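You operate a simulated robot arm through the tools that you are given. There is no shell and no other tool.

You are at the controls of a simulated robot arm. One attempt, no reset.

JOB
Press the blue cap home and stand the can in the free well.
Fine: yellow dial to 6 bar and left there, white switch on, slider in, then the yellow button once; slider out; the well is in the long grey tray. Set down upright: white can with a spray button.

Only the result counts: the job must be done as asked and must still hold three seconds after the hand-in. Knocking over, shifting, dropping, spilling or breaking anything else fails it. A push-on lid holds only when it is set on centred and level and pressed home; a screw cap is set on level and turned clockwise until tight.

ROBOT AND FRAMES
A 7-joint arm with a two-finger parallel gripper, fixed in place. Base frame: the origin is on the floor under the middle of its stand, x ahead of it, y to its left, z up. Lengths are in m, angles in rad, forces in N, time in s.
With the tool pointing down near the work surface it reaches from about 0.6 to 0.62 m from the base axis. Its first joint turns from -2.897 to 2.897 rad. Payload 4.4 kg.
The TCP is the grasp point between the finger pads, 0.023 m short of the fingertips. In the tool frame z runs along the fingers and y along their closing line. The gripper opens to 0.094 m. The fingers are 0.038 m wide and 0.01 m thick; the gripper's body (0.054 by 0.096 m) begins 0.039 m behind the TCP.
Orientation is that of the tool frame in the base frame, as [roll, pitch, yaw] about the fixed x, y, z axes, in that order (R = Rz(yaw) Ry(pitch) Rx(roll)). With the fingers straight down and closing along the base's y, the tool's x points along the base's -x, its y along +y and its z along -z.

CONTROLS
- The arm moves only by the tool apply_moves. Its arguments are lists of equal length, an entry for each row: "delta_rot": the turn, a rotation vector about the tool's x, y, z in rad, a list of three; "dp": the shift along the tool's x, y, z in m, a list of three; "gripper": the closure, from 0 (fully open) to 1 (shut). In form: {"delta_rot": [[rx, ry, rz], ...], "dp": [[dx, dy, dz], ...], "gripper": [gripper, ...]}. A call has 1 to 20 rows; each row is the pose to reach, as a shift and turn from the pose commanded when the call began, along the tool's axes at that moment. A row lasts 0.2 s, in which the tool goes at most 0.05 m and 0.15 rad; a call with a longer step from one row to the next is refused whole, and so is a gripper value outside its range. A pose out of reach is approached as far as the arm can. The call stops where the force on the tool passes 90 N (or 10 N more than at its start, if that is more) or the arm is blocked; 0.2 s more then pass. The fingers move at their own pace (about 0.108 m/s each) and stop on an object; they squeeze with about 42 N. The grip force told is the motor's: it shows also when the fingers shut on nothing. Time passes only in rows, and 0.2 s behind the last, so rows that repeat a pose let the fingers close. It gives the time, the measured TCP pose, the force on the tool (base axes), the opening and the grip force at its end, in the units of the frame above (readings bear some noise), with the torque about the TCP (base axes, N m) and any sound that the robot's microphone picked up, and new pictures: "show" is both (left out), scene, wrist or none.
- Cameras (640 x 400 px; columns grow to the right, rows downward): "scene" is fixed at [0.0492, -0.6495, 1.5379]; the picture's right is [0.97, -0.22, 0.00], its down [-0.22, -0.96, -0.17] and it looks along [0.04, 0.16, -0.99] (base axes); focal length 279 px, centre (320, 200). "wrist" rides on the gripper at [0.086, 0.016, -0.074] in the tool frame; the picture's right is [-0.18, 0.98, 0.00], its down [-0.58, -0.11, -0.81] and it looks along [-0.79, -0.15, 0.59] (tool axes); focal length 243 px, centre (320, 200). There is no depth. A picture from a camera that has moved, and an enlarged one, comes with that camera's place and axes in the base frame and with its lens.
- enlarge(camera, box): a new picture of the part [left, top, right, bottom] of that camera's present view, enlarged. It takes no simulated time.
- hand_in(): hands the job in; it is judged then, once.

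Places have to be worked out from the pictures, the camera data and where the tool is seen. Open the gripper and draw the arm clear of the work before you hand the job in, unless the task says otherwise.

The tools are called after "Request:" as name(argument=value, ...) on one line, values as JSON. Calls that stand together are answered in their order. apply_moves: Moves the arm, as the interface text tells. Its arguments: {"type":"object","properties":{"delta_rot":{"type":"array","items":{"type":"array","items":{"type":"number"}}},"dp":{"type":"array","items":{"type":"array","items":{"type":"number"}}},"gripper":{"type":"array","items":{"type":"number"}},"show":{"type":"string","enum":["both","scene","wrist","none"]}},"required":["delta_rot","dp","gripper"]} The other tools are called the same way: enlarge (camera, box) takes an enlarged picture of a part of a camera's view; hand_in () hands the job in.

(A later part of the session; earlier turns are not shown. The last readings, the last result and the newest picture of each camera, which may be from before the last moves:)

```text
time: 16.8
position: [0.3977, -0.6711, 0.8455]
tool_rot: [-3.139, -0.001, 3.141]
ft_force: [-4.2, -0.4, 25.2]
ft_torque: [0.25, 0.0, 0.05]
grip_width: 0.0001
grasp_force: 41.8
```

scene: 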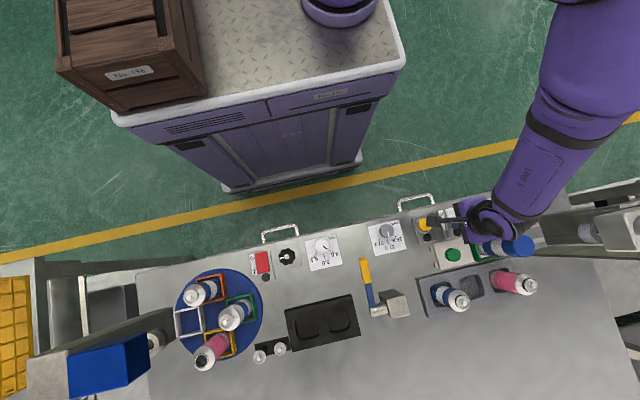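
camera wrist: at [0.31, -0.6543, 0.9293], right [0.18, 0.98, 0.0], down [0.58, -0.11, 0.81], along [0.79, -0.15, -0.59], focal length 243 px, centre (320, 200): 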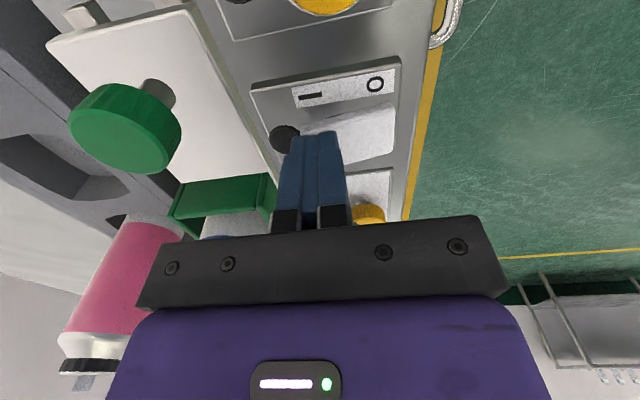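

Contact: 25 N with the fingertips at about 0.8225. I'll keep pressing a few millimetres.

Request:
apply_moves(delta_rot=[[0, 0, 0], [0, 0, 0], [0, 0, 0]], dp=[[0, 0, 0.002], [0, 0, 0.004], [0, 0, 0.004]], gripper=[1, 1, 1], show="both")

Request:
enlarge(camera="wrist", box=[220, 60, 400, 200])

```text
time: 17.6
position: [0.3969, -0.6715, 0.8446]
tool_rot: [-3.136, 0.001, 3.141]
ft_force: [-7.8, 11.3, 87.8]
ft_torque: [1.04, -0.1, 0.14]
grip_width: 0.0001
grasp_force: 41.5
camera wrist: at [0.3096, -0.655, 0.9185], right [0.18, 0.98, -0.01], down [0.58, -0.1, 0.81], along [0.79, -0.15, -0.59], focal length 243 px, centre (320, 200)
```

scene: 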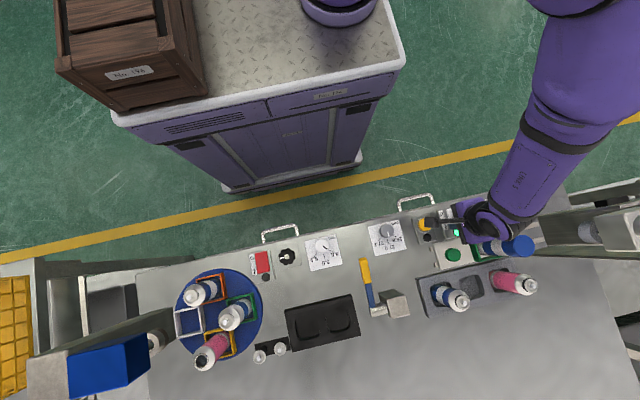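
wrist: 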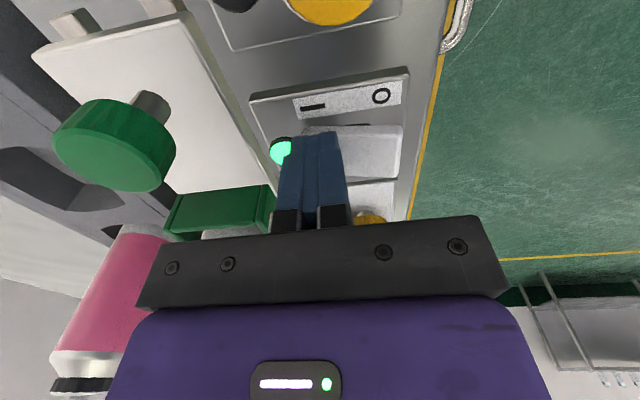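

```text
2.86 times, centred on (310, 130) of wrist
camera zoom: at [0.3096, -0.655, 0.9185], right [0.18, 0.98, -0.01], down [0.58, -0.1, 0.81], along [0.79, -0.15, -0.59], focal length 693 px, centre (349, 400)
```

zoom: 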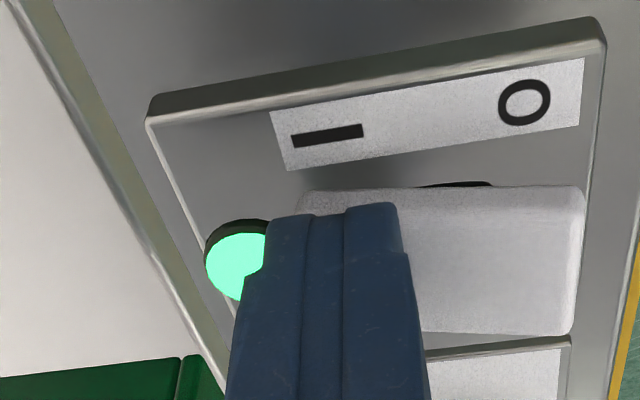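

The switch lamp is lit green, so the white switch is on. I'll lift off, lean the tool toward -x so the wrist clears the press head later, and hover near the green slider knob.

Request:
apply_moves(delta_rot=[[0, 0, 0], [0, 0, 0], [0, 0, 0], [0, -0.12, 0], [0, -0.24, 0], [0, -0.35, 0], [0, -0.35, 0]], dp=[[0, 0, -0.045], [0, 0, -0.09], [0.01, 0, -0.13], [0.03, -0.01, -0.13], [0.05, -0.02, -0.13], [0.068, -0.029, -0.13], [0.068, -0.029, -0.13]], gripper=[1, 1, 1, 0.8, 0.5, 0.36, 0.36], show="both")

Request:
enlarge(camera="wrist", box=[180, 0, 420, 200])

Request:
enlarge(camera="scene", box=[400, 170, 560, 290])

```text
time: 19.2
position: [0.3284, -0.7003, 0.9686]
tool_rot: [-3.141, 0.351, 3.14]
ft_force: [0.0, -0.1, -0.2]
ft_torque: [-0.01, 0.06, -0.01]
grip_width: 0.0604
grasp_force: 0.1
camera wrist: at [0.2212, -0.6844, 1.0072], right [0.17, 0.98, 0.06], down [0.27, -0.11, 0.96], along [0.95, -0.15, -0.28], focal length 243 px, centre (320, 200)
```

scene: 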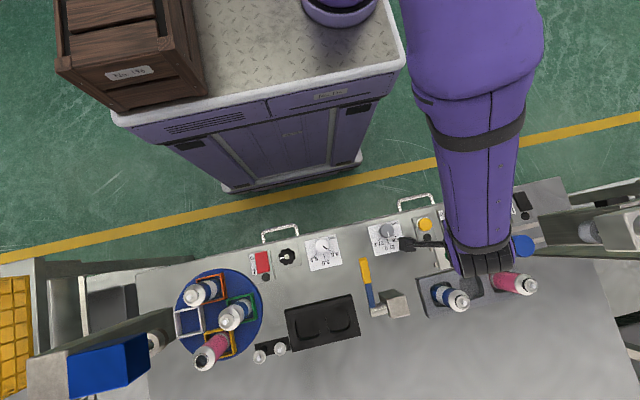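
wrist: 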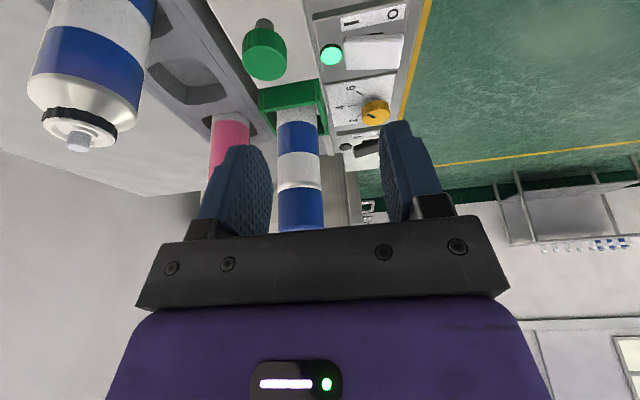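

```text
2.00 times, centred on (300, 100) of wrist
camera zoom: at [0.2212, -0.6844, 1.0072], right [0.17, 0.98, 0.06], down [0.27, -0.11, 0.96], along [0.95, -0.15, -0.28], focal length 485 px, centre (360, 400)
```

zoom: 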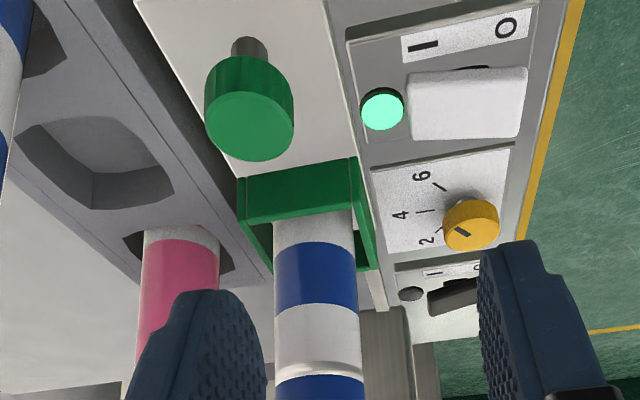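

```text
3.33 times, centred on (480, 230) of scene
camera zoom: at [0.0492, -0.6495, 1.5379], right [0.97, -0.22, 0.0], down [-0.22, -0.96, -0.17], along [0.04, 0.16, -0.99], focal length 930 px, centre (-213, 100)
```

zoom: 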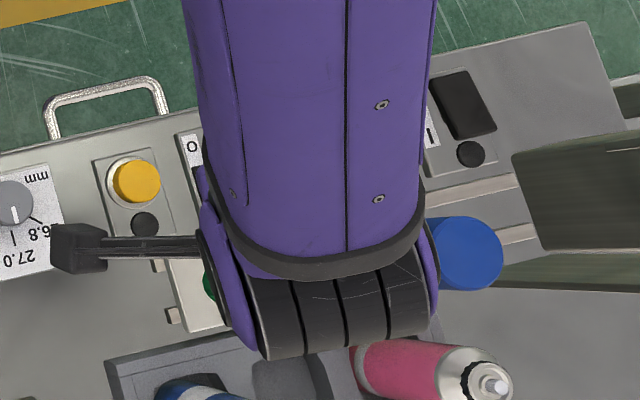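

The J6 housing is well away now. The knob axis is ≈ (0.355, -0.739). I'll move above it and descend partway with the fingers open to 60 mm.

Request:
apply_moves(delta_rot=[[0, 0, 0], [0, 0, 0], [0, 0, 0], [0, 0, 0], [0, 0, 0]], dp=[[-0.01, -0.02, 0.0036], [-0.0197, -0.039, 0.0072], [-0.006, -0.039, 0.045], [0.0078, -0.039, 0.0823], [0.0078, -0.039, 0.0823]], gripper=[0.36, 0.36, 0.36, 0.36, 0.36], show="both")

Request:
enlarge(camera="wrist", box=[180, 0, 420, 200])

```text
time: 20.4
position: [0.3519, -0.7367, 0.8877]
tool_rot: [-3.141, 0.349, 3.141]
ft_force: [-0.1, 0.2, 0.6]
ft_torque: [-0.01, 0.02, 0.01]
grip_width: 0.0601
grasp_force: 0.1
camera wrist: at [0.2445, -0.7209, 0.9275], right [0.17, 0.98, 0.06], down [0.27, -0.11, 0.96], along [0.95, -0.15, -0.28], focal length 243 px, centre (320, 200)
```

scene: 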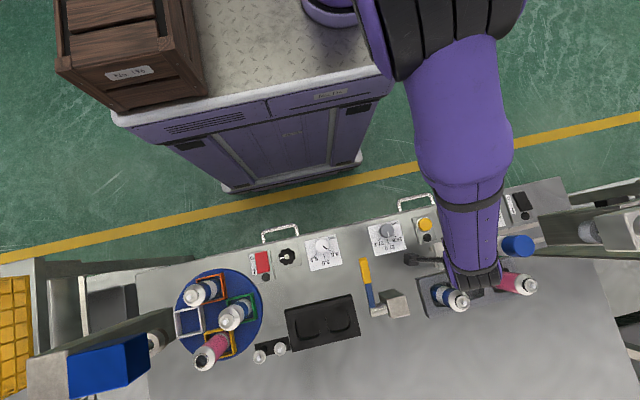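
wrist: 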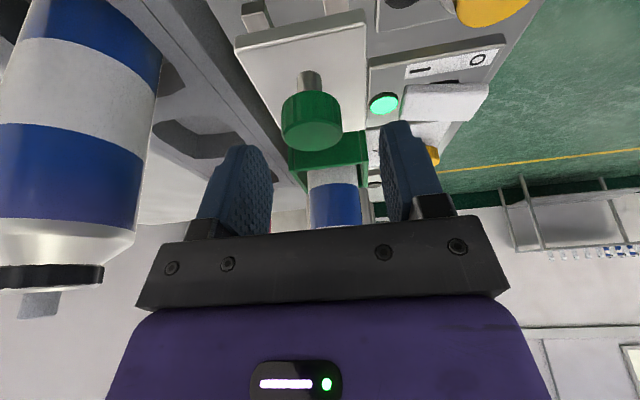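

```text
2.00 times, centred on (300, 100) of wrist
camera zoom: at [0.2445, -0.7209, 0.9275], right [0.17, 0.98, 0.06], down [0.27, -0.11, 0.96], along [0.95, -0.15, -0.28], focal length 485 px, centre (360, 400)
```

zoom: 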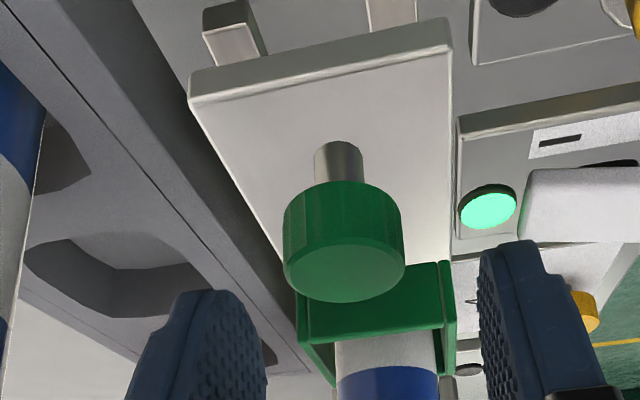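

The knob spans z 0.845–0.861 at (0.355, -0.740). I'll descend the remaining ~28 mm with a small y correction, then close on it.

Request:
apply_moves(delta_rot=[[0, 0, 0], [0, 0, 0], [0, 0, 0], [0, 0, 0], [0, 0, 0], [0, 0, 0]], dp=[[0.005, -0.003, 0.013], [0.0096, -0.003, 0.0263], [0.0096, -0.003, 0.0263], [0.0096, -0.003, 0.0263], [0.0096, -0.003, 0.0263], [0.0096, -0.003, 0.0263]], gripper=[0.36, 0.36, 0.36, 1, 1, 1], show="both")

Request:
enlarge(camera="wrist", box=[180, 0, 420, 200])

```text
time: 21.8
position: [0.3502, -0.7401, 0.8622]
tool_rot: [3.14, 0.351, -3.141]
ft_force: [-0.5, 17.6, -0.4]
ft_torque: [0.27, -0.18, 0.19]
grip_width: 0.0311
grasp_force: 44.5
camera wrist: at [0.2441, -0.7244, 0.9008], right [0.17, 0.98, 0.07], down [0.27, -0.11, 0.96], along [0.95, -0.15, -0.28], focal length 243 px, centre (320, 200)
```

scene: 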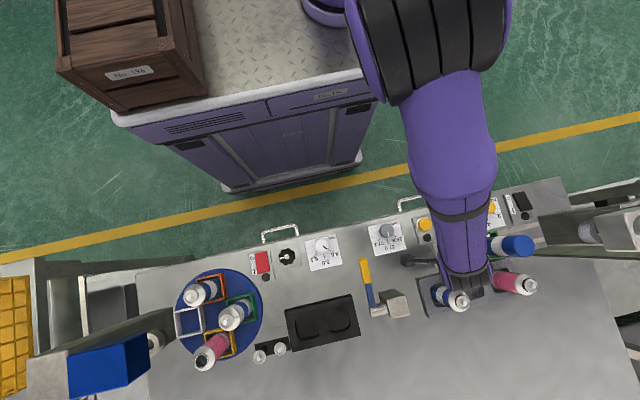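
wrist: 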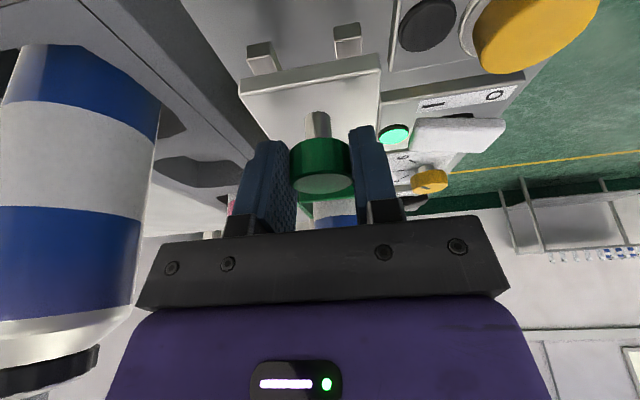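

```text
2.00 times, centred on (300, 100) of wrist
camera zoom: at [0.2441, -0.7244, 0.9008], right [0.17, 0.98, 0.07], down [0.27, -0.11, 0.96], along [0.95, -0.15, -0.28], focal length 485 px, centre (360, 400)
```

zoom: 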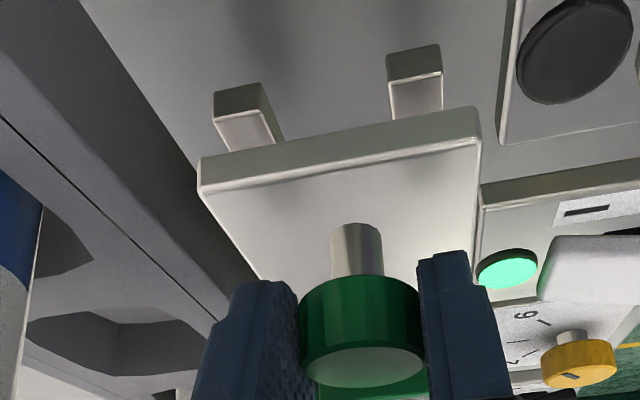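

The knob is gripped at 31 mm. I'll slide in the +x direction slowly, 60 mm first.

Request:
apply_moves(delta_rot=[[0, 0, 0], [0, 0, 0], [0, 0, 0], [0, 0, 0], [0, 0, 0], [0, 0, 0], [0, 0, 0], [0, 0, 0], [0, 0, 0]], dp=[[-0.0028, 0.0015, 0.001], [-0.0075, 0.0015, 0.0028], [-0.0141, 0.0015, 0.0052], [-0.0216, 0.0015, 0.0079], [-0.0291, 0.0015, 0.0107], [-0.0376, 0.0015, 0.0138], [-0.047, 0.0015, 0.0172], [-0.0563, 0.0015, 0.0206], [-0.0563, 0.0015, 0.0206]], gripper=[1, 1, 1, 1, 1, 1, 1, 1, 1], show="both")

Request:
enlarge(camera="scene", box=[420, 170, 620, 320])

```text
time: 23.8
position: [0.4118, -0.7399, 0.8603]
tool_rot: [-3.141, 0.351, -3.141]
ft_force: [-0.4, 12.9, -4.0]
ft_torque: [0.43, 0.55, 0.25]
grip_width: 0.031
grasp_force: 44.9
camera wrist: at [0.304, -0.7242, 0.9008], right [0.17, 0.98, 0.06], down [0.27, -0.11, 0.96], along [0.95, -0.15, -0.28], focal length 243 px, centre (320, 200)
```

scene: 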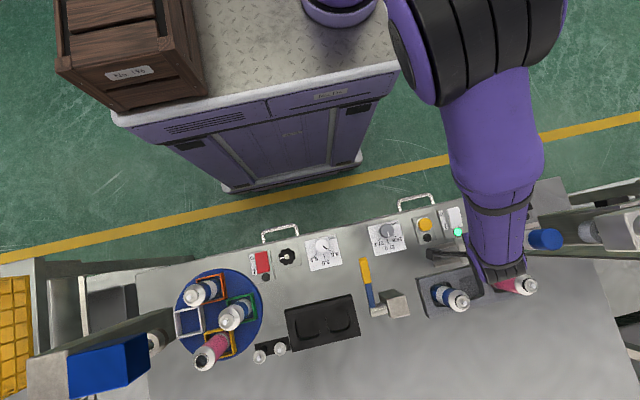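
wrist: 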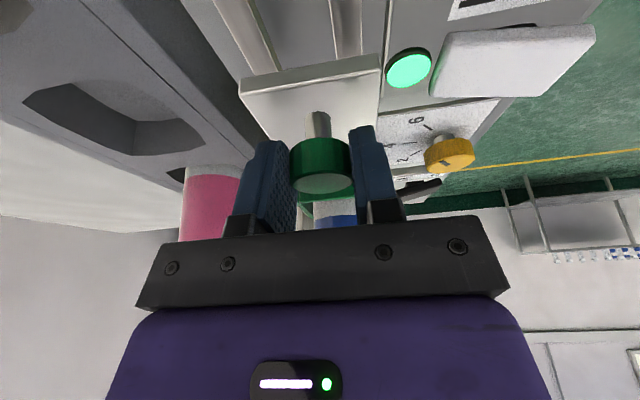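

```text
2.67 times, centred on (520, 245) of scene
camera zoom: at [0.0492, -0.6495, 1.5379], right [0.97, -0.22, 0.0], down [-0.22, -0.96, -0.17], along [0.04, 0.16, -0.99], focal length 744 px, centre (-213, 80)
```

zoom: 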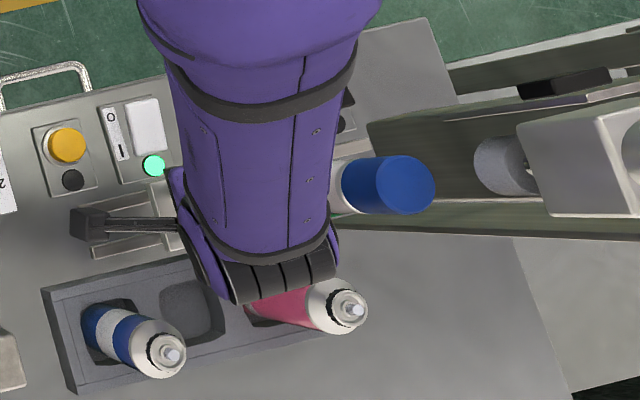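

The slider moves freely and the can follows. I'll continue 35 mm more and watch for the end stop.

Request:
apply_moves(delta_rot=[[0, 0, 0], [0, 0, 0], [0, 0, 0], [0, 0, 0], [0, 0, 0], [0, 0, 0]], dp=[[-0.0056, 0.001, 0.0021], [-0.0122, 0.001, 0.0045], [-0.0188, 0.001, 0.0069], [-0.0254, 0.001, 0.0093], [-0.0329, 0.001, 0.012], [-0.0329, 0.001, 0.012]], gripper=[1, 1, 1, 1, 1, 1], show="both")

Request:
enlarge(camera="scene", box=[420, 170, 620, 320])

```text
time: 25.2
position: [0.4463, -0.7401, 0.8615]
tool_rot: [-3.141, 0.349, -3.141]
ft_force: [-1.2, 6.1, -13.7]
ft_torque: [-0.16, 0.28, 0.01]
grip_width: 0.0312
grasp_force: 44.6
camera wrist: at [0.3392, -0.7242, 0.9009], right [0.17, 0.98, 0.06], down [0.27, -0.11, 0.96], along [0.95, -0.15, -0.28], focal length 243 px, centre (320, 200)
```

scene: 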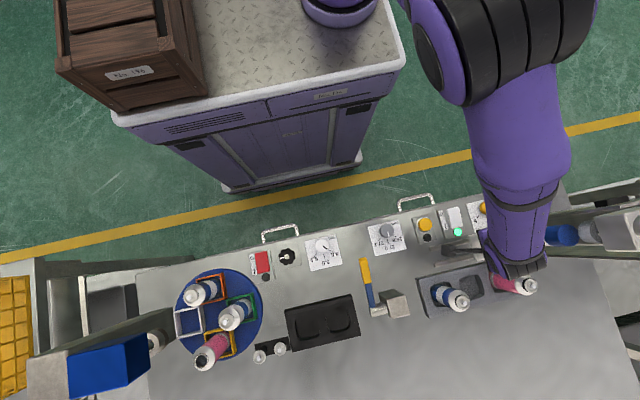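
wrist: 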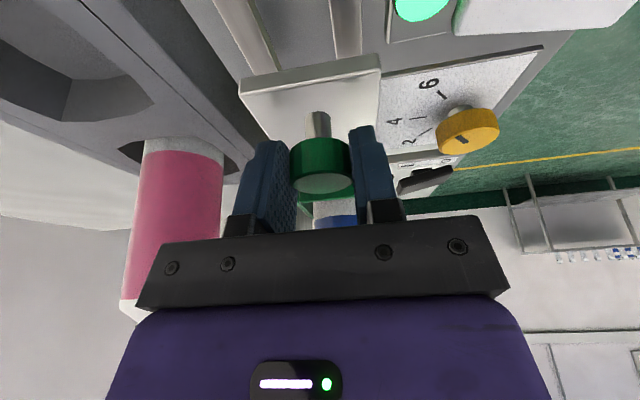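

```text
2.67 times, centred on (520, 245) of scene
camera zoom: at [0.0492, -0.6495, 1.5379], right [0.97, -0.22, 0.0], down [-0.22, -0.96, -0.17], along [0.04, 0.16, -0.99], focal length 744 px, centre (-213, 80)
```

zoom: 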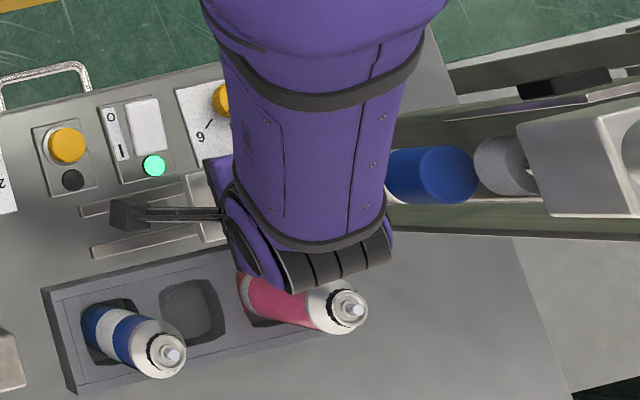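

Still no end stop at 96 mm of travel, and the can is approaching the ram. I'll continue in smaller steps.

Request:
apply_moves(delta_rot=[[0, 0, 0], [0, 0, 0], [0, 0, 0], [0, 0, 0]], dp=[[-0.0047, 0.001, 0.0007], [-0.0094, 0.001, 0.0025], [-0.0141, 0.001, 0.0042], [-0.0141, 0.001, 0.0042]], gripper=[1, 1, 1, 1], show="both")

Request:
enlarge(camera="scene", box=[420, 170, 620, 320])

```text
time: 26.2
position: [0.4613, -0.7405, 0.8614]
tool_rot: [3.14, 0.35, -3.14]
ft_force: [1.9, -0.1, -11.9]
ft_torque: [0.01, 0.57, 0.01]
grip_width: 0.0311
grasp_force: 45.4
camera wrist: at [0.3547, -0.7242, 0.901], right [0.17, 0.98, 0.06], down [0.27, -0.11, 0.96], along [0.95, -0.15, -0.28], focal length 243 px, centre (320, 200)
```

scene: 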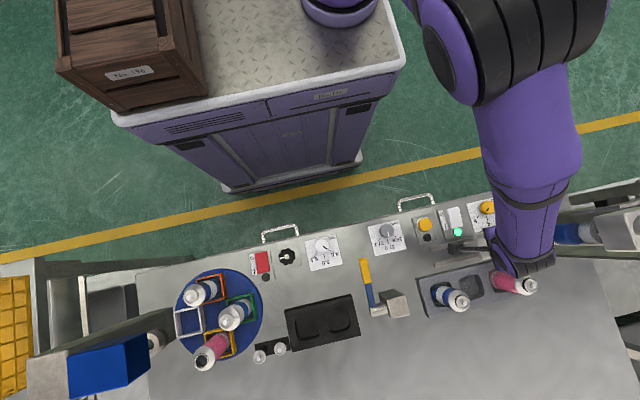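
wrist: 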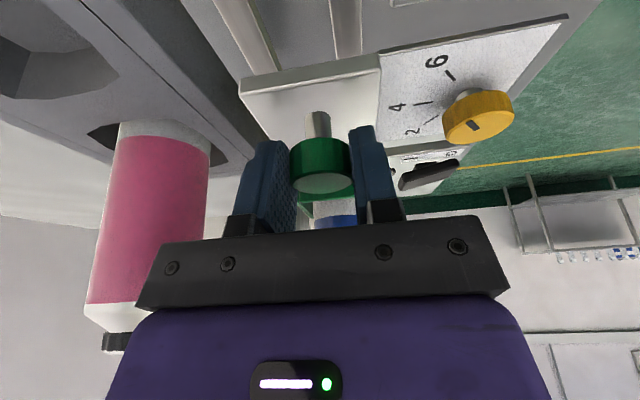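

```text
2.67 times, centred on (520, 245) of scene
camera zoom: at [0.0492, -0.6495, 1.5379], right [0.97, -0.22, 0.0], down [-0.22, -0.96, -0.17], along [0.04, 0.16, -0.99], focal length 744 px, centre (-213, 80)
```

zoom: 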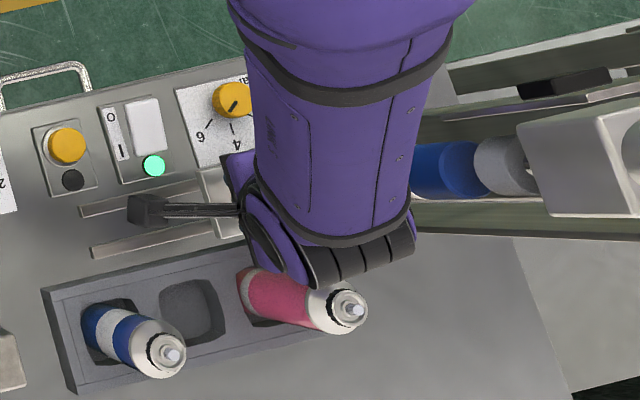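

111 mm travelled and still moving freely. I'll keep pushing in small steps.

Request:
apply_moves(delta_rot=[[0, 0, 0], [0, 0, 0], [0, 0, 0], [0, 0, 0]], dp=[[-0.0047, 0.001, 0.0012], [-0.0094, 0.001, 0.0029], [-0.0141, 0.001, 0.0046], [-0.0141, 0.001, 0.0046]], gripper=[1, 1, 1, 1], show="both")

Request:
enlarge(camera="scene", box=[420, 170, 620, 320])

```text
time: 27.2
position: [0.4711, -0.7393, 0.8613]
tool_rot: [-3.141, 0.347, 3.139]
ft_force: [-22.0, -13.4, -22.7]
ft_torque: [-0.22, 0.47, -0.19]
grip_width: 0.0309
grasp_force: 45.2
camera wrist: at [0.3642, -0.7238, 0.9014], right [0.18, 0.98, 0.06], down [0.27, -0.11, 0.96], along [0.95, -0.15, -0.29], focal length 243 px, centre (320, 200)
```

scene: 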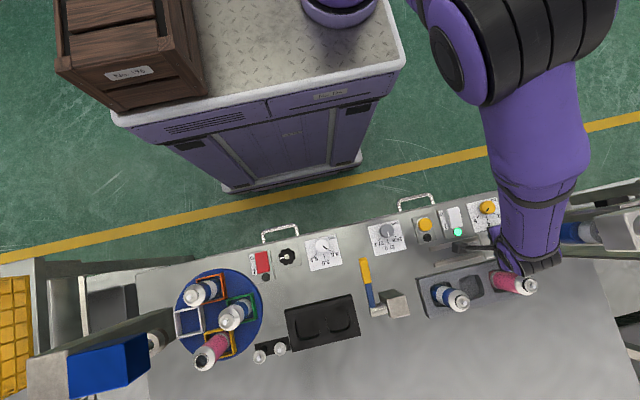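
wrist: 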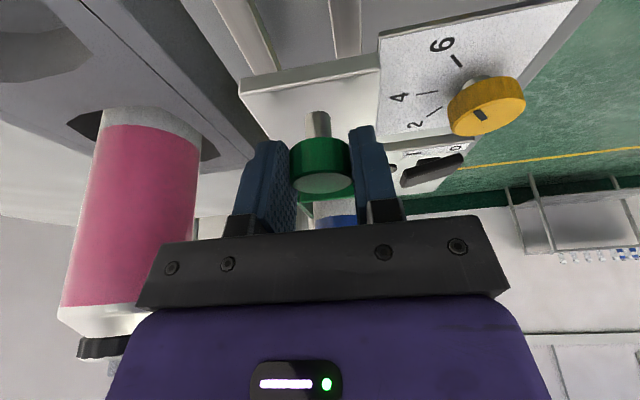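

```text
2.67 times, centred on (520, 245) of scene
camera zoom: at [0.0492, -0.6495, 1.5379], right [0.97, -0.22, 0.0], down [-0.22, -0.96, -0.17], along [0.04, 0.16, -0.99], focal length 744 px, centre (-213, 80)
```

zoom: 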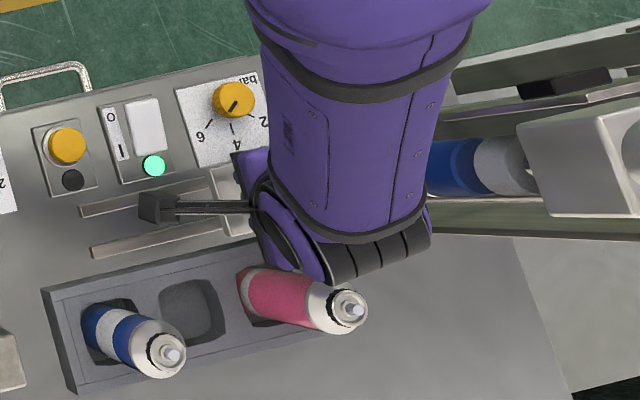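

fx = -22 N and the position lags, so this looks like the end stop at 120 mm of travel. I'll push slightly more to confirm.

Request:
apply_moves(delta_rot=[[0, 0, 0], [0, 0, 0]], dp=[[-0.0047, 0.003, 0.0005], [-0.0047, 0.003, 0.0005]], gripper=[1, 1], show="wrist")

```text
time: 27.8
position: [0.4762, -0.7396, 0.8643]
tool_rot: [-3.139, 0.347, 3.139]
ft_force: [-29.2, -44.4, -13.8]
ft_torque: [0.16, 0.2, -0.17]
grip_width: 0.0311
grasp_force: 44.6
camera wrist: at [0.3684, -0.7233, 0.9044], right [0.18, 0.98, 0.06], down [0.27, -0.11, 0.96], along [0.95, -0.15, -0.29], focal length 243 px, centre (320, 200)
```

wrist: 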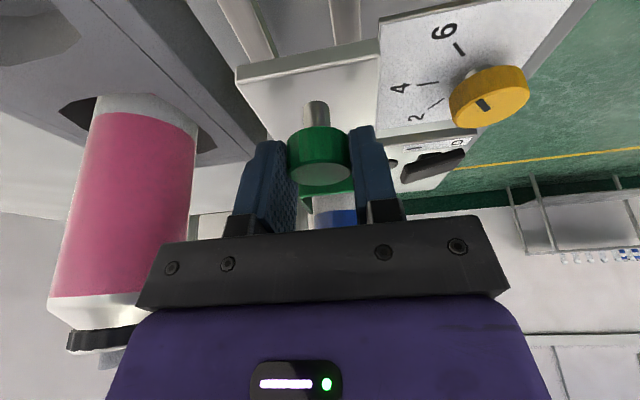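

The fingers slipped forward on the knob while it stayed put, so the slider is fully in. I'll open in place, lift clear, straighten up, and travel toward the yellow button.

Request:
apply_moves(delta_rot=[[0, 0, 0], [0, 0, 0], [0, 0, 0], [0, 0, 0], [0, 0, 0], [0, 0, 0]], dp=[[0, 0, 0], [0, -0.003, 0], [-0.007, -0.003, -0.0188], [-0.0189, -0.003, -0.0516], [-0.0344, -0.003, -0.0939], [-0.0344, -0.003, -0.0939]], gripper=[0.3, 0.3, 0.3, 0.3, 0.3, 0.3], show="both")

Request:
enlarge(camera="wrist", box=[180, 0, 420, 200])

Request:
enlarge(camera="scene", box=[420, 170, 620, 320])

```text
time: 29.2
position: [0.4788, -0.7372, 0.9636]
tool_rot: [-3.141, 0.349, 3.141]
ft_force: [-0.2, -0.1, -0.1]
ft_torque: [-0.02, -0.01, -0.02]
grip_width: 0.066
grasp_force: 0.1
camera wrist: at [0.3716, -0.7201, 1.003], right [0.17, 0.98, 0.06], down [0.27, -0.11, 0.96], along [0.95, -0.15, -0.28], focal length 243 px, centre (320, 200)
```

scene: 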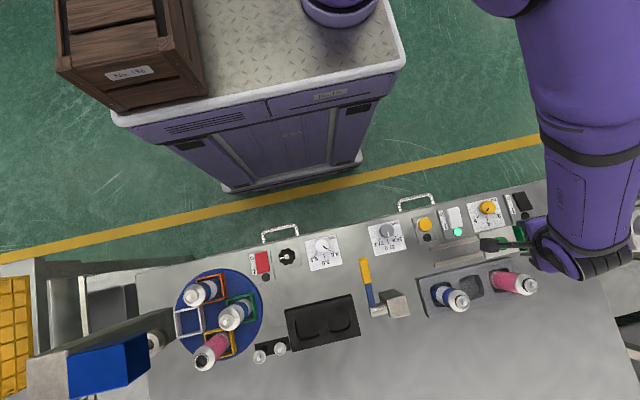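
wrist: 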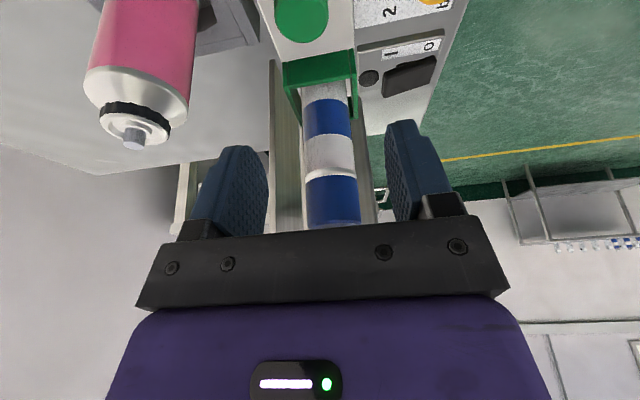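

```text
2.00 times, centred on (300, 100) of wrist
camera zoom: at [0.3716, -0.7201, 1.003], right [0.17, 0.98, 0.06], down [0.27, -0.11, 0.96], along [0.95, -0.15, -0.28], focal length 485 px, centre (360, 400)
```

zoom: 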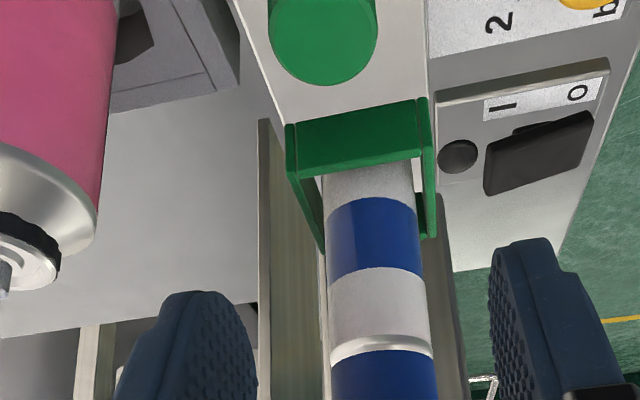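

```text
2.67 times, centred on (520, 245) of scene
camera zoom: at [0.0492, -0.6495, 1.5379], right [0.97, -0.22, 0.0], down [-0.22, -0.96, -0.17], along [0.04, 0.16, -0.99], focal length 744 px, centre (-213, 80)
```

zoom: 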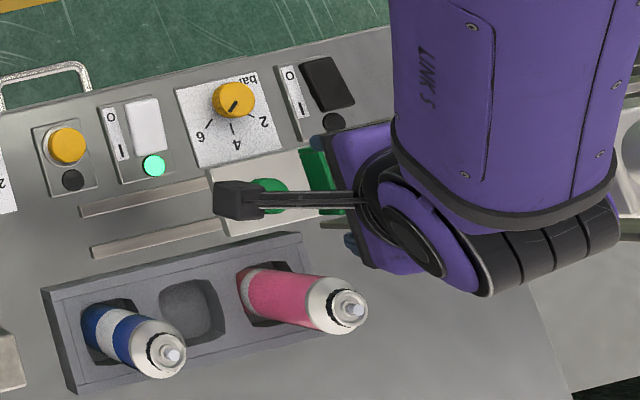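

The slider stays in, with the can under the ram and the dial still at 6. I'll move to above the yellow button, upright with the fingers closed.

Request:
apply_moves(delta_rot=[[0, 0, 0], [0, 0, 0], [0, 0.05, 0], [0, 0.15, 0], [0, 0.25, 0], [0, 0.35, 0], [0, 0.35, 0]], dp=[[0.02, 0.01, -0.02], [0.05, 0.025, -0.035], [0.085, 0.045, -0.05], [0.115, 0.065, -0.055], [0.1465, 0.082, -0.0536], [0.1465, 0.082, -0.0536], [0.1465, 0.082, -0.0536]], gripper=[0.3, 0.5, 1, 1, 1, 1, 1], show="both")

Request:
enlarge(camera="wrist", box=[200, 0, 440, 200])

Request:
enlarge(camera="scene", box=[440, 190, 640, 310])

```text
time: 30.8
position: [0.3258, -0.6542, 0.9661]
tool_rot: [-3.141, -0.002, 3.142]
ft_force: [0.5, -1.3, 0.0]
ft_torque: [0.0, -0.01, -0.01]
grip_width: 0.0001
grasp_force: 42.1
camera wrist: at [0.2384, -0.6385, 1.0398], right [0.18, 0.98, 0.0], down [0.58, -0.11, 0.81], along [0.79, -0.15, -0.59], focal length 243 px, centre (320, 200)
```

scene: 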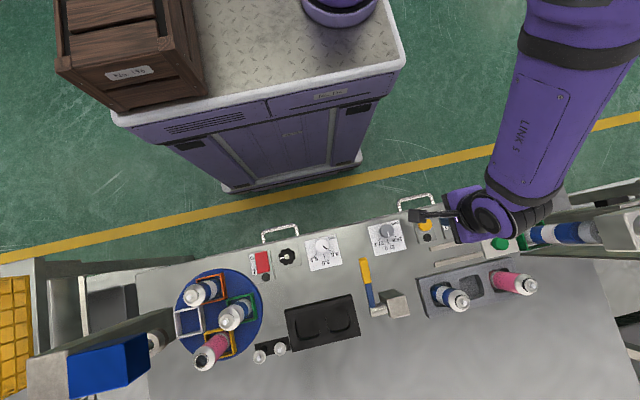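
wrist: 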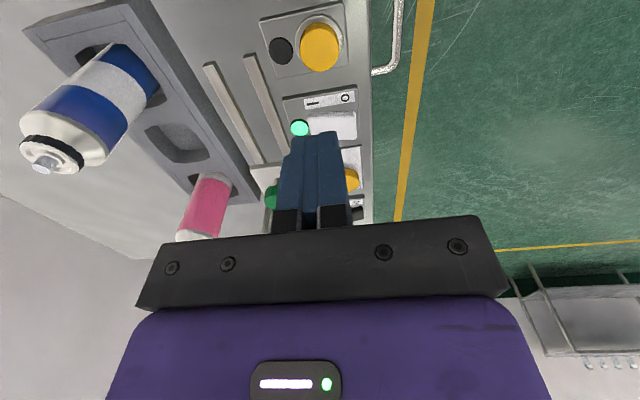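

```text
2.00 times, centred on (320, 100) of wrist
camera zoom: at [0.2384, -0.6385, 1.0398], right [0.18, 0.98, 0.0], down [0.58, -0.11, 0.81], along [0.79, -0.15, -0.59], focal length 485 px, centre (320, 400)
```

zoom: 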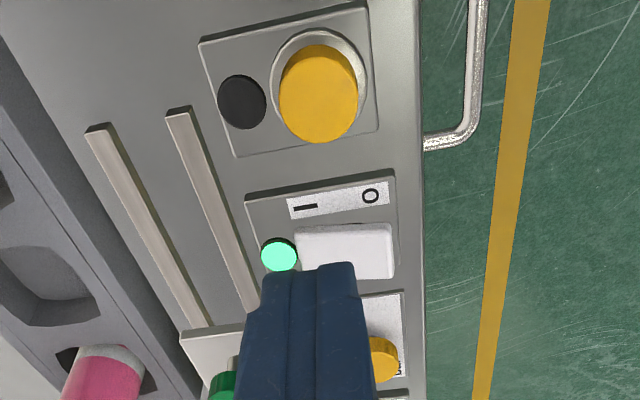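

```text
3.20 times, centred on (540, 250) of scene
camera zoom: at [0.0492, -0.6495, 1.5379], right [0.97, -0.22, 0.0], down [-0.22, -0.96, -0.17], along [0.04, 0.16, -0.99], focal length 893 px, centre (-384, 40)
```

zoom: 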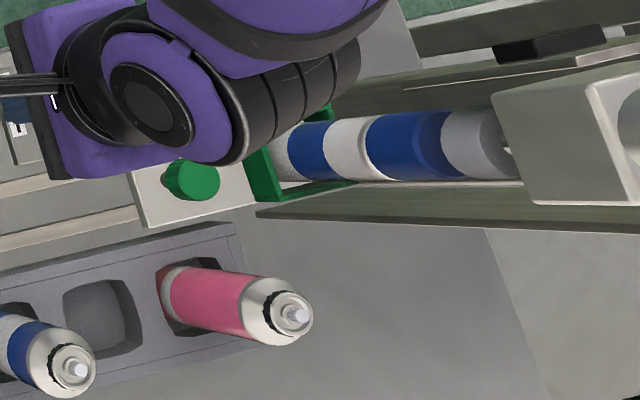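

The can is centred under the ram, and the button top is at ≈ (0.3226, -0.6546, 0.825). I'll descend to just above it.

Request:
apply_moves(delta_rot=[[0, 0, 0], [0, 0, 0], [0, 0, 0], [0, 0, 0]], dp=[[0.0025, 0, 0.04], [0.0025, 0, 0.08], [0.0025, 0, 0.107], [0.0025, 0, 0.107]], gripper=[1, 1, 1, 1], show="wrist")

Request:
enlarge(camera="wrist", box=[220, 60, 400, 200])

```text
time: 31.8
position: [0.3225, -0.6539, 0.8568]
tool_rot: [-3.141, 0.0, 3.141]
ft_force: [-0.5, -0.1, -0.1]
ft_torque: [-0.02, 0.0, 0.0]
grip_width: 0.0001
grasp_force: 41.3
camera wrist: at [0.2346, -0.6378, 0.9305], right [0.18, 0.98, 0.0], down [0.58, -0.11, 0.81], along [0.79, -0.15, -0.59], focal length 243 px, centre (320, 200)
```

wrist: 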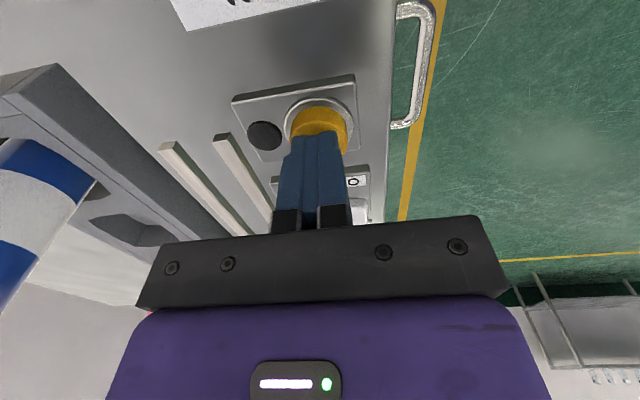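

```text
2.86 times, centred on (310, 130) of wrist
camera zoom: at [0.2346, -0.6378, 0.9305], right [0.18, 0.98, 0.0], down [0.58, -0.11, 0.81], along [0.79, -0.15, -0.59], focal length 693 px, centre (349, 400)
```

zoom: 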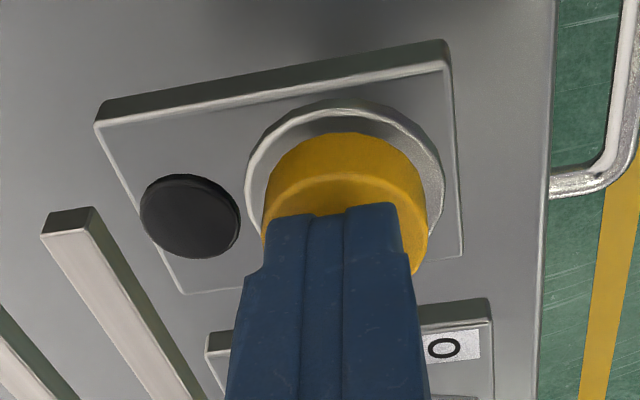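

The fingers are aligned over the button. I'll press in small increments, monitoring force and sound.

Request:
apply_moves(delta_rot=[[0, 0, 0], [0, 0, 0], [0, 0, 0]], dp=[[0, 0, 0.005], [0, 0, 0.009], [0, 0, 0.009]], gripper=[1, 1, 1], show="none")

```text
time: 32.6
position: [0.3223, -0.6566, 0.8483]
tool_rot: [3.142, -0.001, -3.141]
ft_force: [0.5, 0.6, 1.7]
ft_torque: [0.01, 0.01, 0.01]
grip_width: 0.0
grasp_force: 42.4
```

Request:
apply_moves(delta_rot=[[0, 0, 0], [0, 0, 0]], dp=[[0, 0, 0.003], [0, 0, 0.003]], gripper=[1, 1], show="wrist")

```text
time: 33.2
position: [0.3211, -0.6567, 0.8453]
tool_rot: [-3.141, 0.0, -3.14]
ft_force: [0.3, 0.3, 2.2]
ft_torque: [0.01, 0.01, -0.01]
grip_width: 0.0
grasp_force: 41.8
camera wrist: at [0.2343, -0.6395, 0.9186], right [0.18, 0.98, 0.0], down [0.58, -0.11, 0.81], along [0.79, -0.15, -0.59], focal length 243 px, centre (320, 200)
```

wrist: 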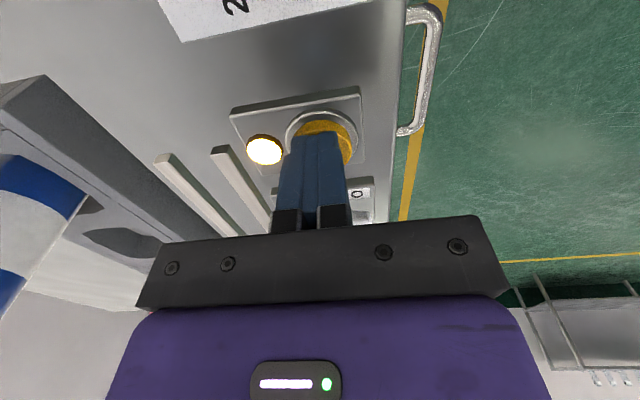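

The button lamp lit, so the press is triggered. I'll lift straight off (no second press) and watch the press.

Request:
apply_moves(delta_rot=[[0, 0, 0], [0, 0, 0], [0, 0, 0]], dp=[[0, 0, -0.03], [0, 0, -0.07], [0, 0, -0.09]], gripper=[1, 1, 1], show="both")

Request:
enlarge(camera="scene", box=[440, 190, 640, 310])

```text
time: 34.0
position: [0.3223, -0.6556, 0.9362]
tool_rot: [3.141, 0.002, -3.139]
ft_force: [0.2, 0.6, 0.9]
ft_torque: [0.02, 0.0, 0.02]
grip_width: 0.0002
grasp_force: 41.8
camera wrist: at [0.2354, -0.6402, 1.0095], right [0.18, 0.98, 0.0], down [0.58, -0.11, 0.81], along [0.79, -0.15, -0.59], focal length 243 px, centre (320, 200)
```

scene: 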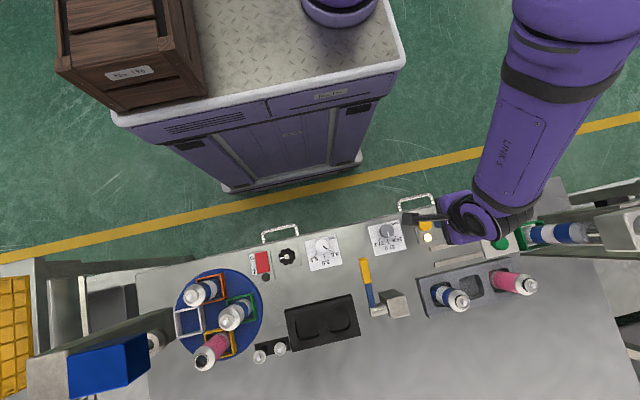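
wrist: 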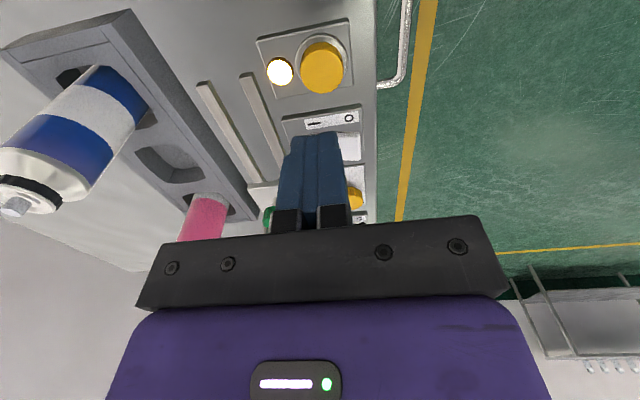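

```text
3.20 times, centred on (540, 250) of scene
camera zoom: at [0.0492, -0.6495, 1.5379], right [0.97, -0.22, 0.0], down [-0.22, -0.96, -0.17], along [0.04, 0.16, -0.99], focal length 893 px, centre (-384, 40)
```

zoom: 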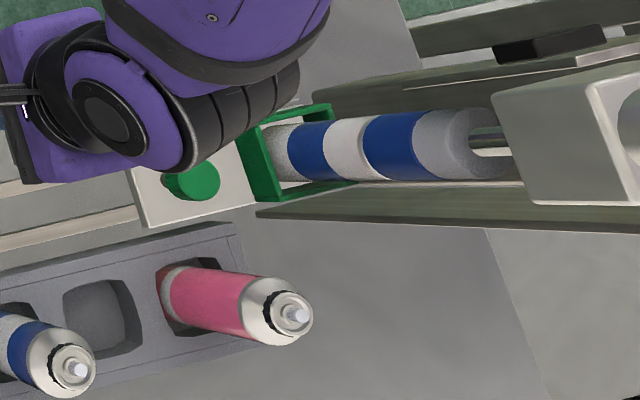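

The ram is down on the cap and the cycle lamp is still lit. I'll wait in place for the cycle to finish.

Request:
apply_moves(delta_rot=[[0, 0, 0], [0, 0, 0], [0, 0, 0], [0, 0, 0], [0, 0, 0], [0, 0, 0], [0, 0, 0], [0, 0, 0], [0, 0, 0], [0, 0, 0]], dp=[[0, 0, 0], [0, 0, 0], [0, 0, 0], [0, 0, 0], [0, 0, 0], [0, 0, 0], [0, 0, 0], [0, 0, 0], [0, 0, 0], [0, 0, 0]], gripper=[1, 1, 1, 1, 1, 1, 1, 1, 1, 1], show="both")

Request:
enlarge(camera="scene", box=[440, 190, 640, 310])

```text
time: 36.2
position: [0.3228, -0.6561, 0.9364]
tool_rot: [-3.141, 0.0, 3.141]
ft_force: [-0.1, 0.9, 0.3]
ft_torque: [0.01, 0.01, 0.01]
grip_width: 0.0
grasp_force: 42.3
camera wrist: at [0.2354, -0.6401, 1.0094], right [0.18, 0.98, 0.0], down [0.58, -0.11, 0.81], along [0.79, -0.15, -0.59], focal length 243 px, centre (320, 200)
```

scene: 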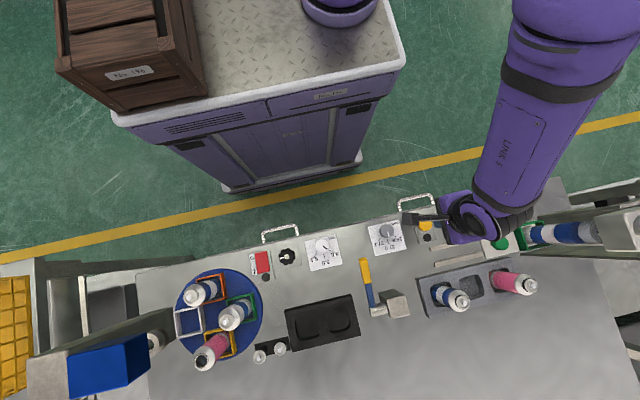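
wrist: 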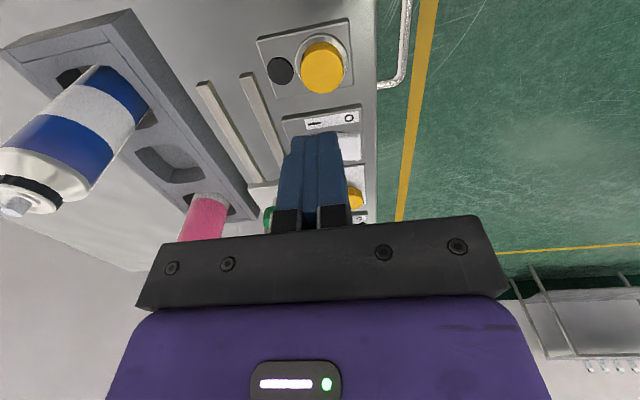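

```text
3.20 times, centred on (540, 250) of scene
camera zoom: at [0.0492, -0.6495, 1.5379], right [0.97, -0.22, 0.0], down [-0.22, -0.96, -0.17], along [0.04, 0.16, -0.99], focal length 893 px, centre (-384, 40)
```

zoom: 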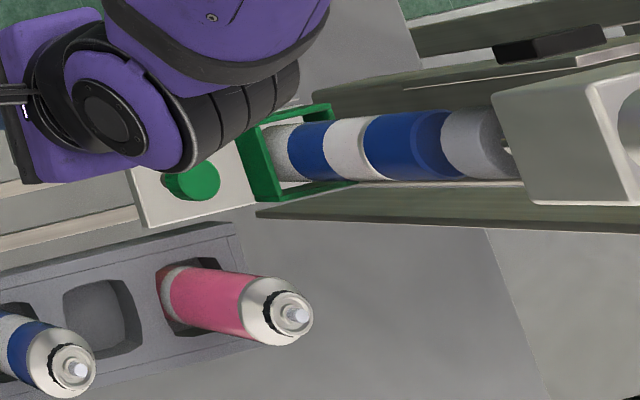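

The cycle is complete: the ram is up, the lamp is off and the cap is seated lower. Now I'll return to the slider knob (at x ≈ 0.475) with the lean, hovering above it with the fingers open.

Request:
apply_moves(delta_rot=[[0, 0, 0], [0, -0.1, 0], [0, -0.2, 0], [0, -0.3, 0], [0, -0.35, 0], [0, -0.35, 0], [0, -0.35, 0]], dp=[[-0.01, -0.005, -0.028], [-0.03, -0.02, -0.028], [-0.06, -0.04, -0.028], [-0.09, -0.055, -0.028], [-0.12, -0.07, -0.028], [-0.1485, -0.084, -0.028], [-0.1485, -0.084, -0.028]], gripper=[1, 1, 0.8, 0.5, 0.36, 0.36, 0.36], show="both")

Request:
enlarge(camera="wrist", box=[180, 0, 420, 200])

```text
time: 37.8
position: [0.4709, -0.7388, 0.9626]
tool_rot: [-3.14, 0.349, 3.141]
ft_force: [-0.4, -0.9, 0.1]
ft_torque: [0.04, 0.0, 0.02]
grip_width: 0.0604
grasp_force: 0.0
camera wrist: at [0.3638, -0.7227, 1.0019], right [0.17, 0.98, 0.06], down [0.27, -0.11, 0.96], along [0.95, -0.15, -0.28], focal length 243 px, centre (320, 200)
```

scene: 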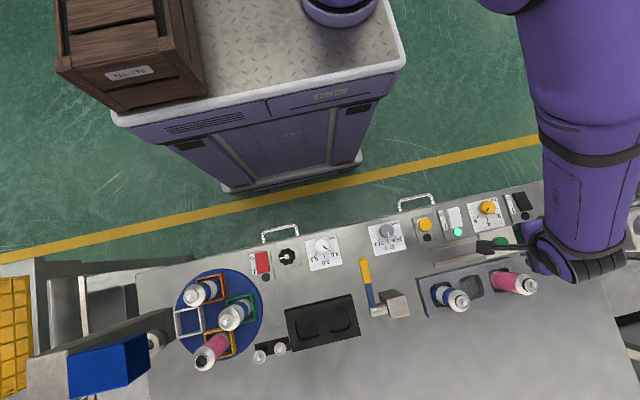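
wrist: 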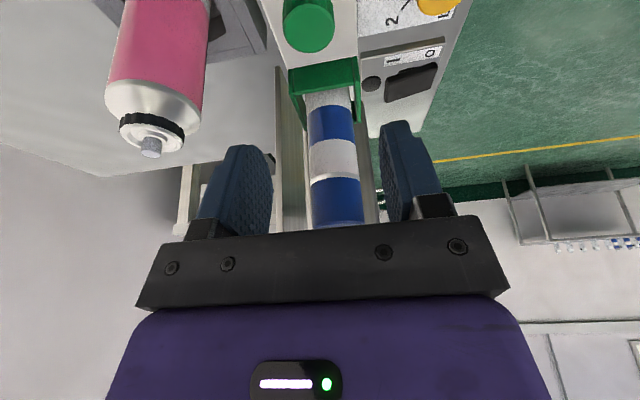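

```text
2.00 times, centred on (300, 100) of wrist
camera zoom: at [0.3638, -0.7227, 1.0019], right [0.17, 0.98, 0.06], down [0.27, -0.11, 0.96], along [0.95, -0.15, -0.28], focal length 485 px, centre (360, 400)
```

zoom: 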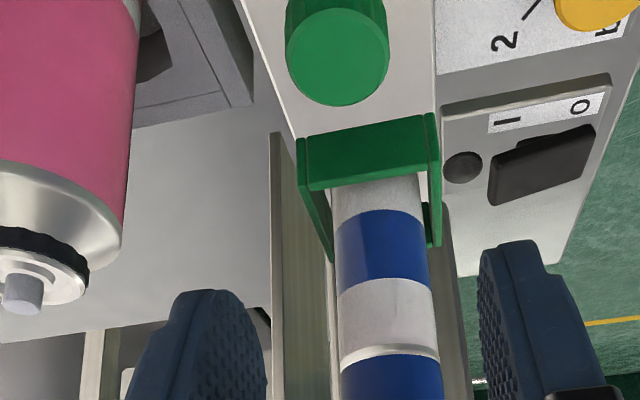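

The knob is confirmed at (0.475, -0.740). I'll descend and grip it.

Request:
apply_moves(delta_rot=[[0, 0, 0], [0, 0, 0], [0, 0, 0], [0, 0, 0], [0, 0, 0], [0, 0, 0], [0, 0, 0]], dp=[[0.0138, -0.001, 0.0376], [0.0258, -0.001, 0.0704], [0.0347, -0.001, 0.0948], [0.0347, -0.001, 0.0948], [0.0347, -0.001, 0.0948], [0.0347, -0.001, 0.0948], [0.0347, -0.001, 0.0948]], gripper=[0.36, 0.36, 0.36, 0.36, 1, 1, 1], show="wrist")

```text
time: 39.4
position: [0.4686, -0.7399, 0.8613]
tool_rot: [-3.141, 0.348, -3.141]
ft_force: [0.4, -0.3, -4.2]
ft_torque: [-0.45, -0.64, 0.08]
grip_width: 0.0314
grasp_force: 45.3
camera wrist: at [0.3611, -0.7242, 0.9007], right [0.17, 0.98, 0.06], down [0.27, -0.11, 0.96], along [0.95, -0.15, -0.28], focal length 243 px, centre (320, 200)
```

wrist: 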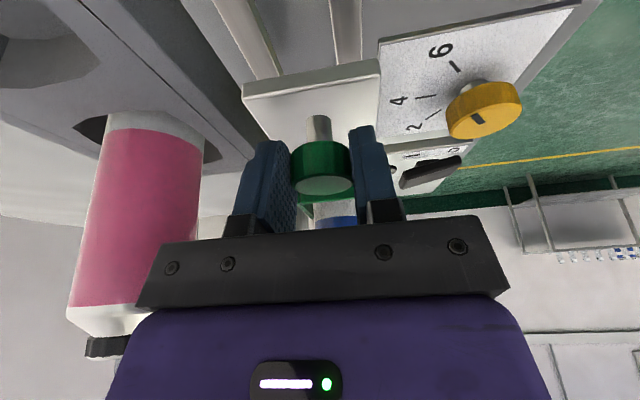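

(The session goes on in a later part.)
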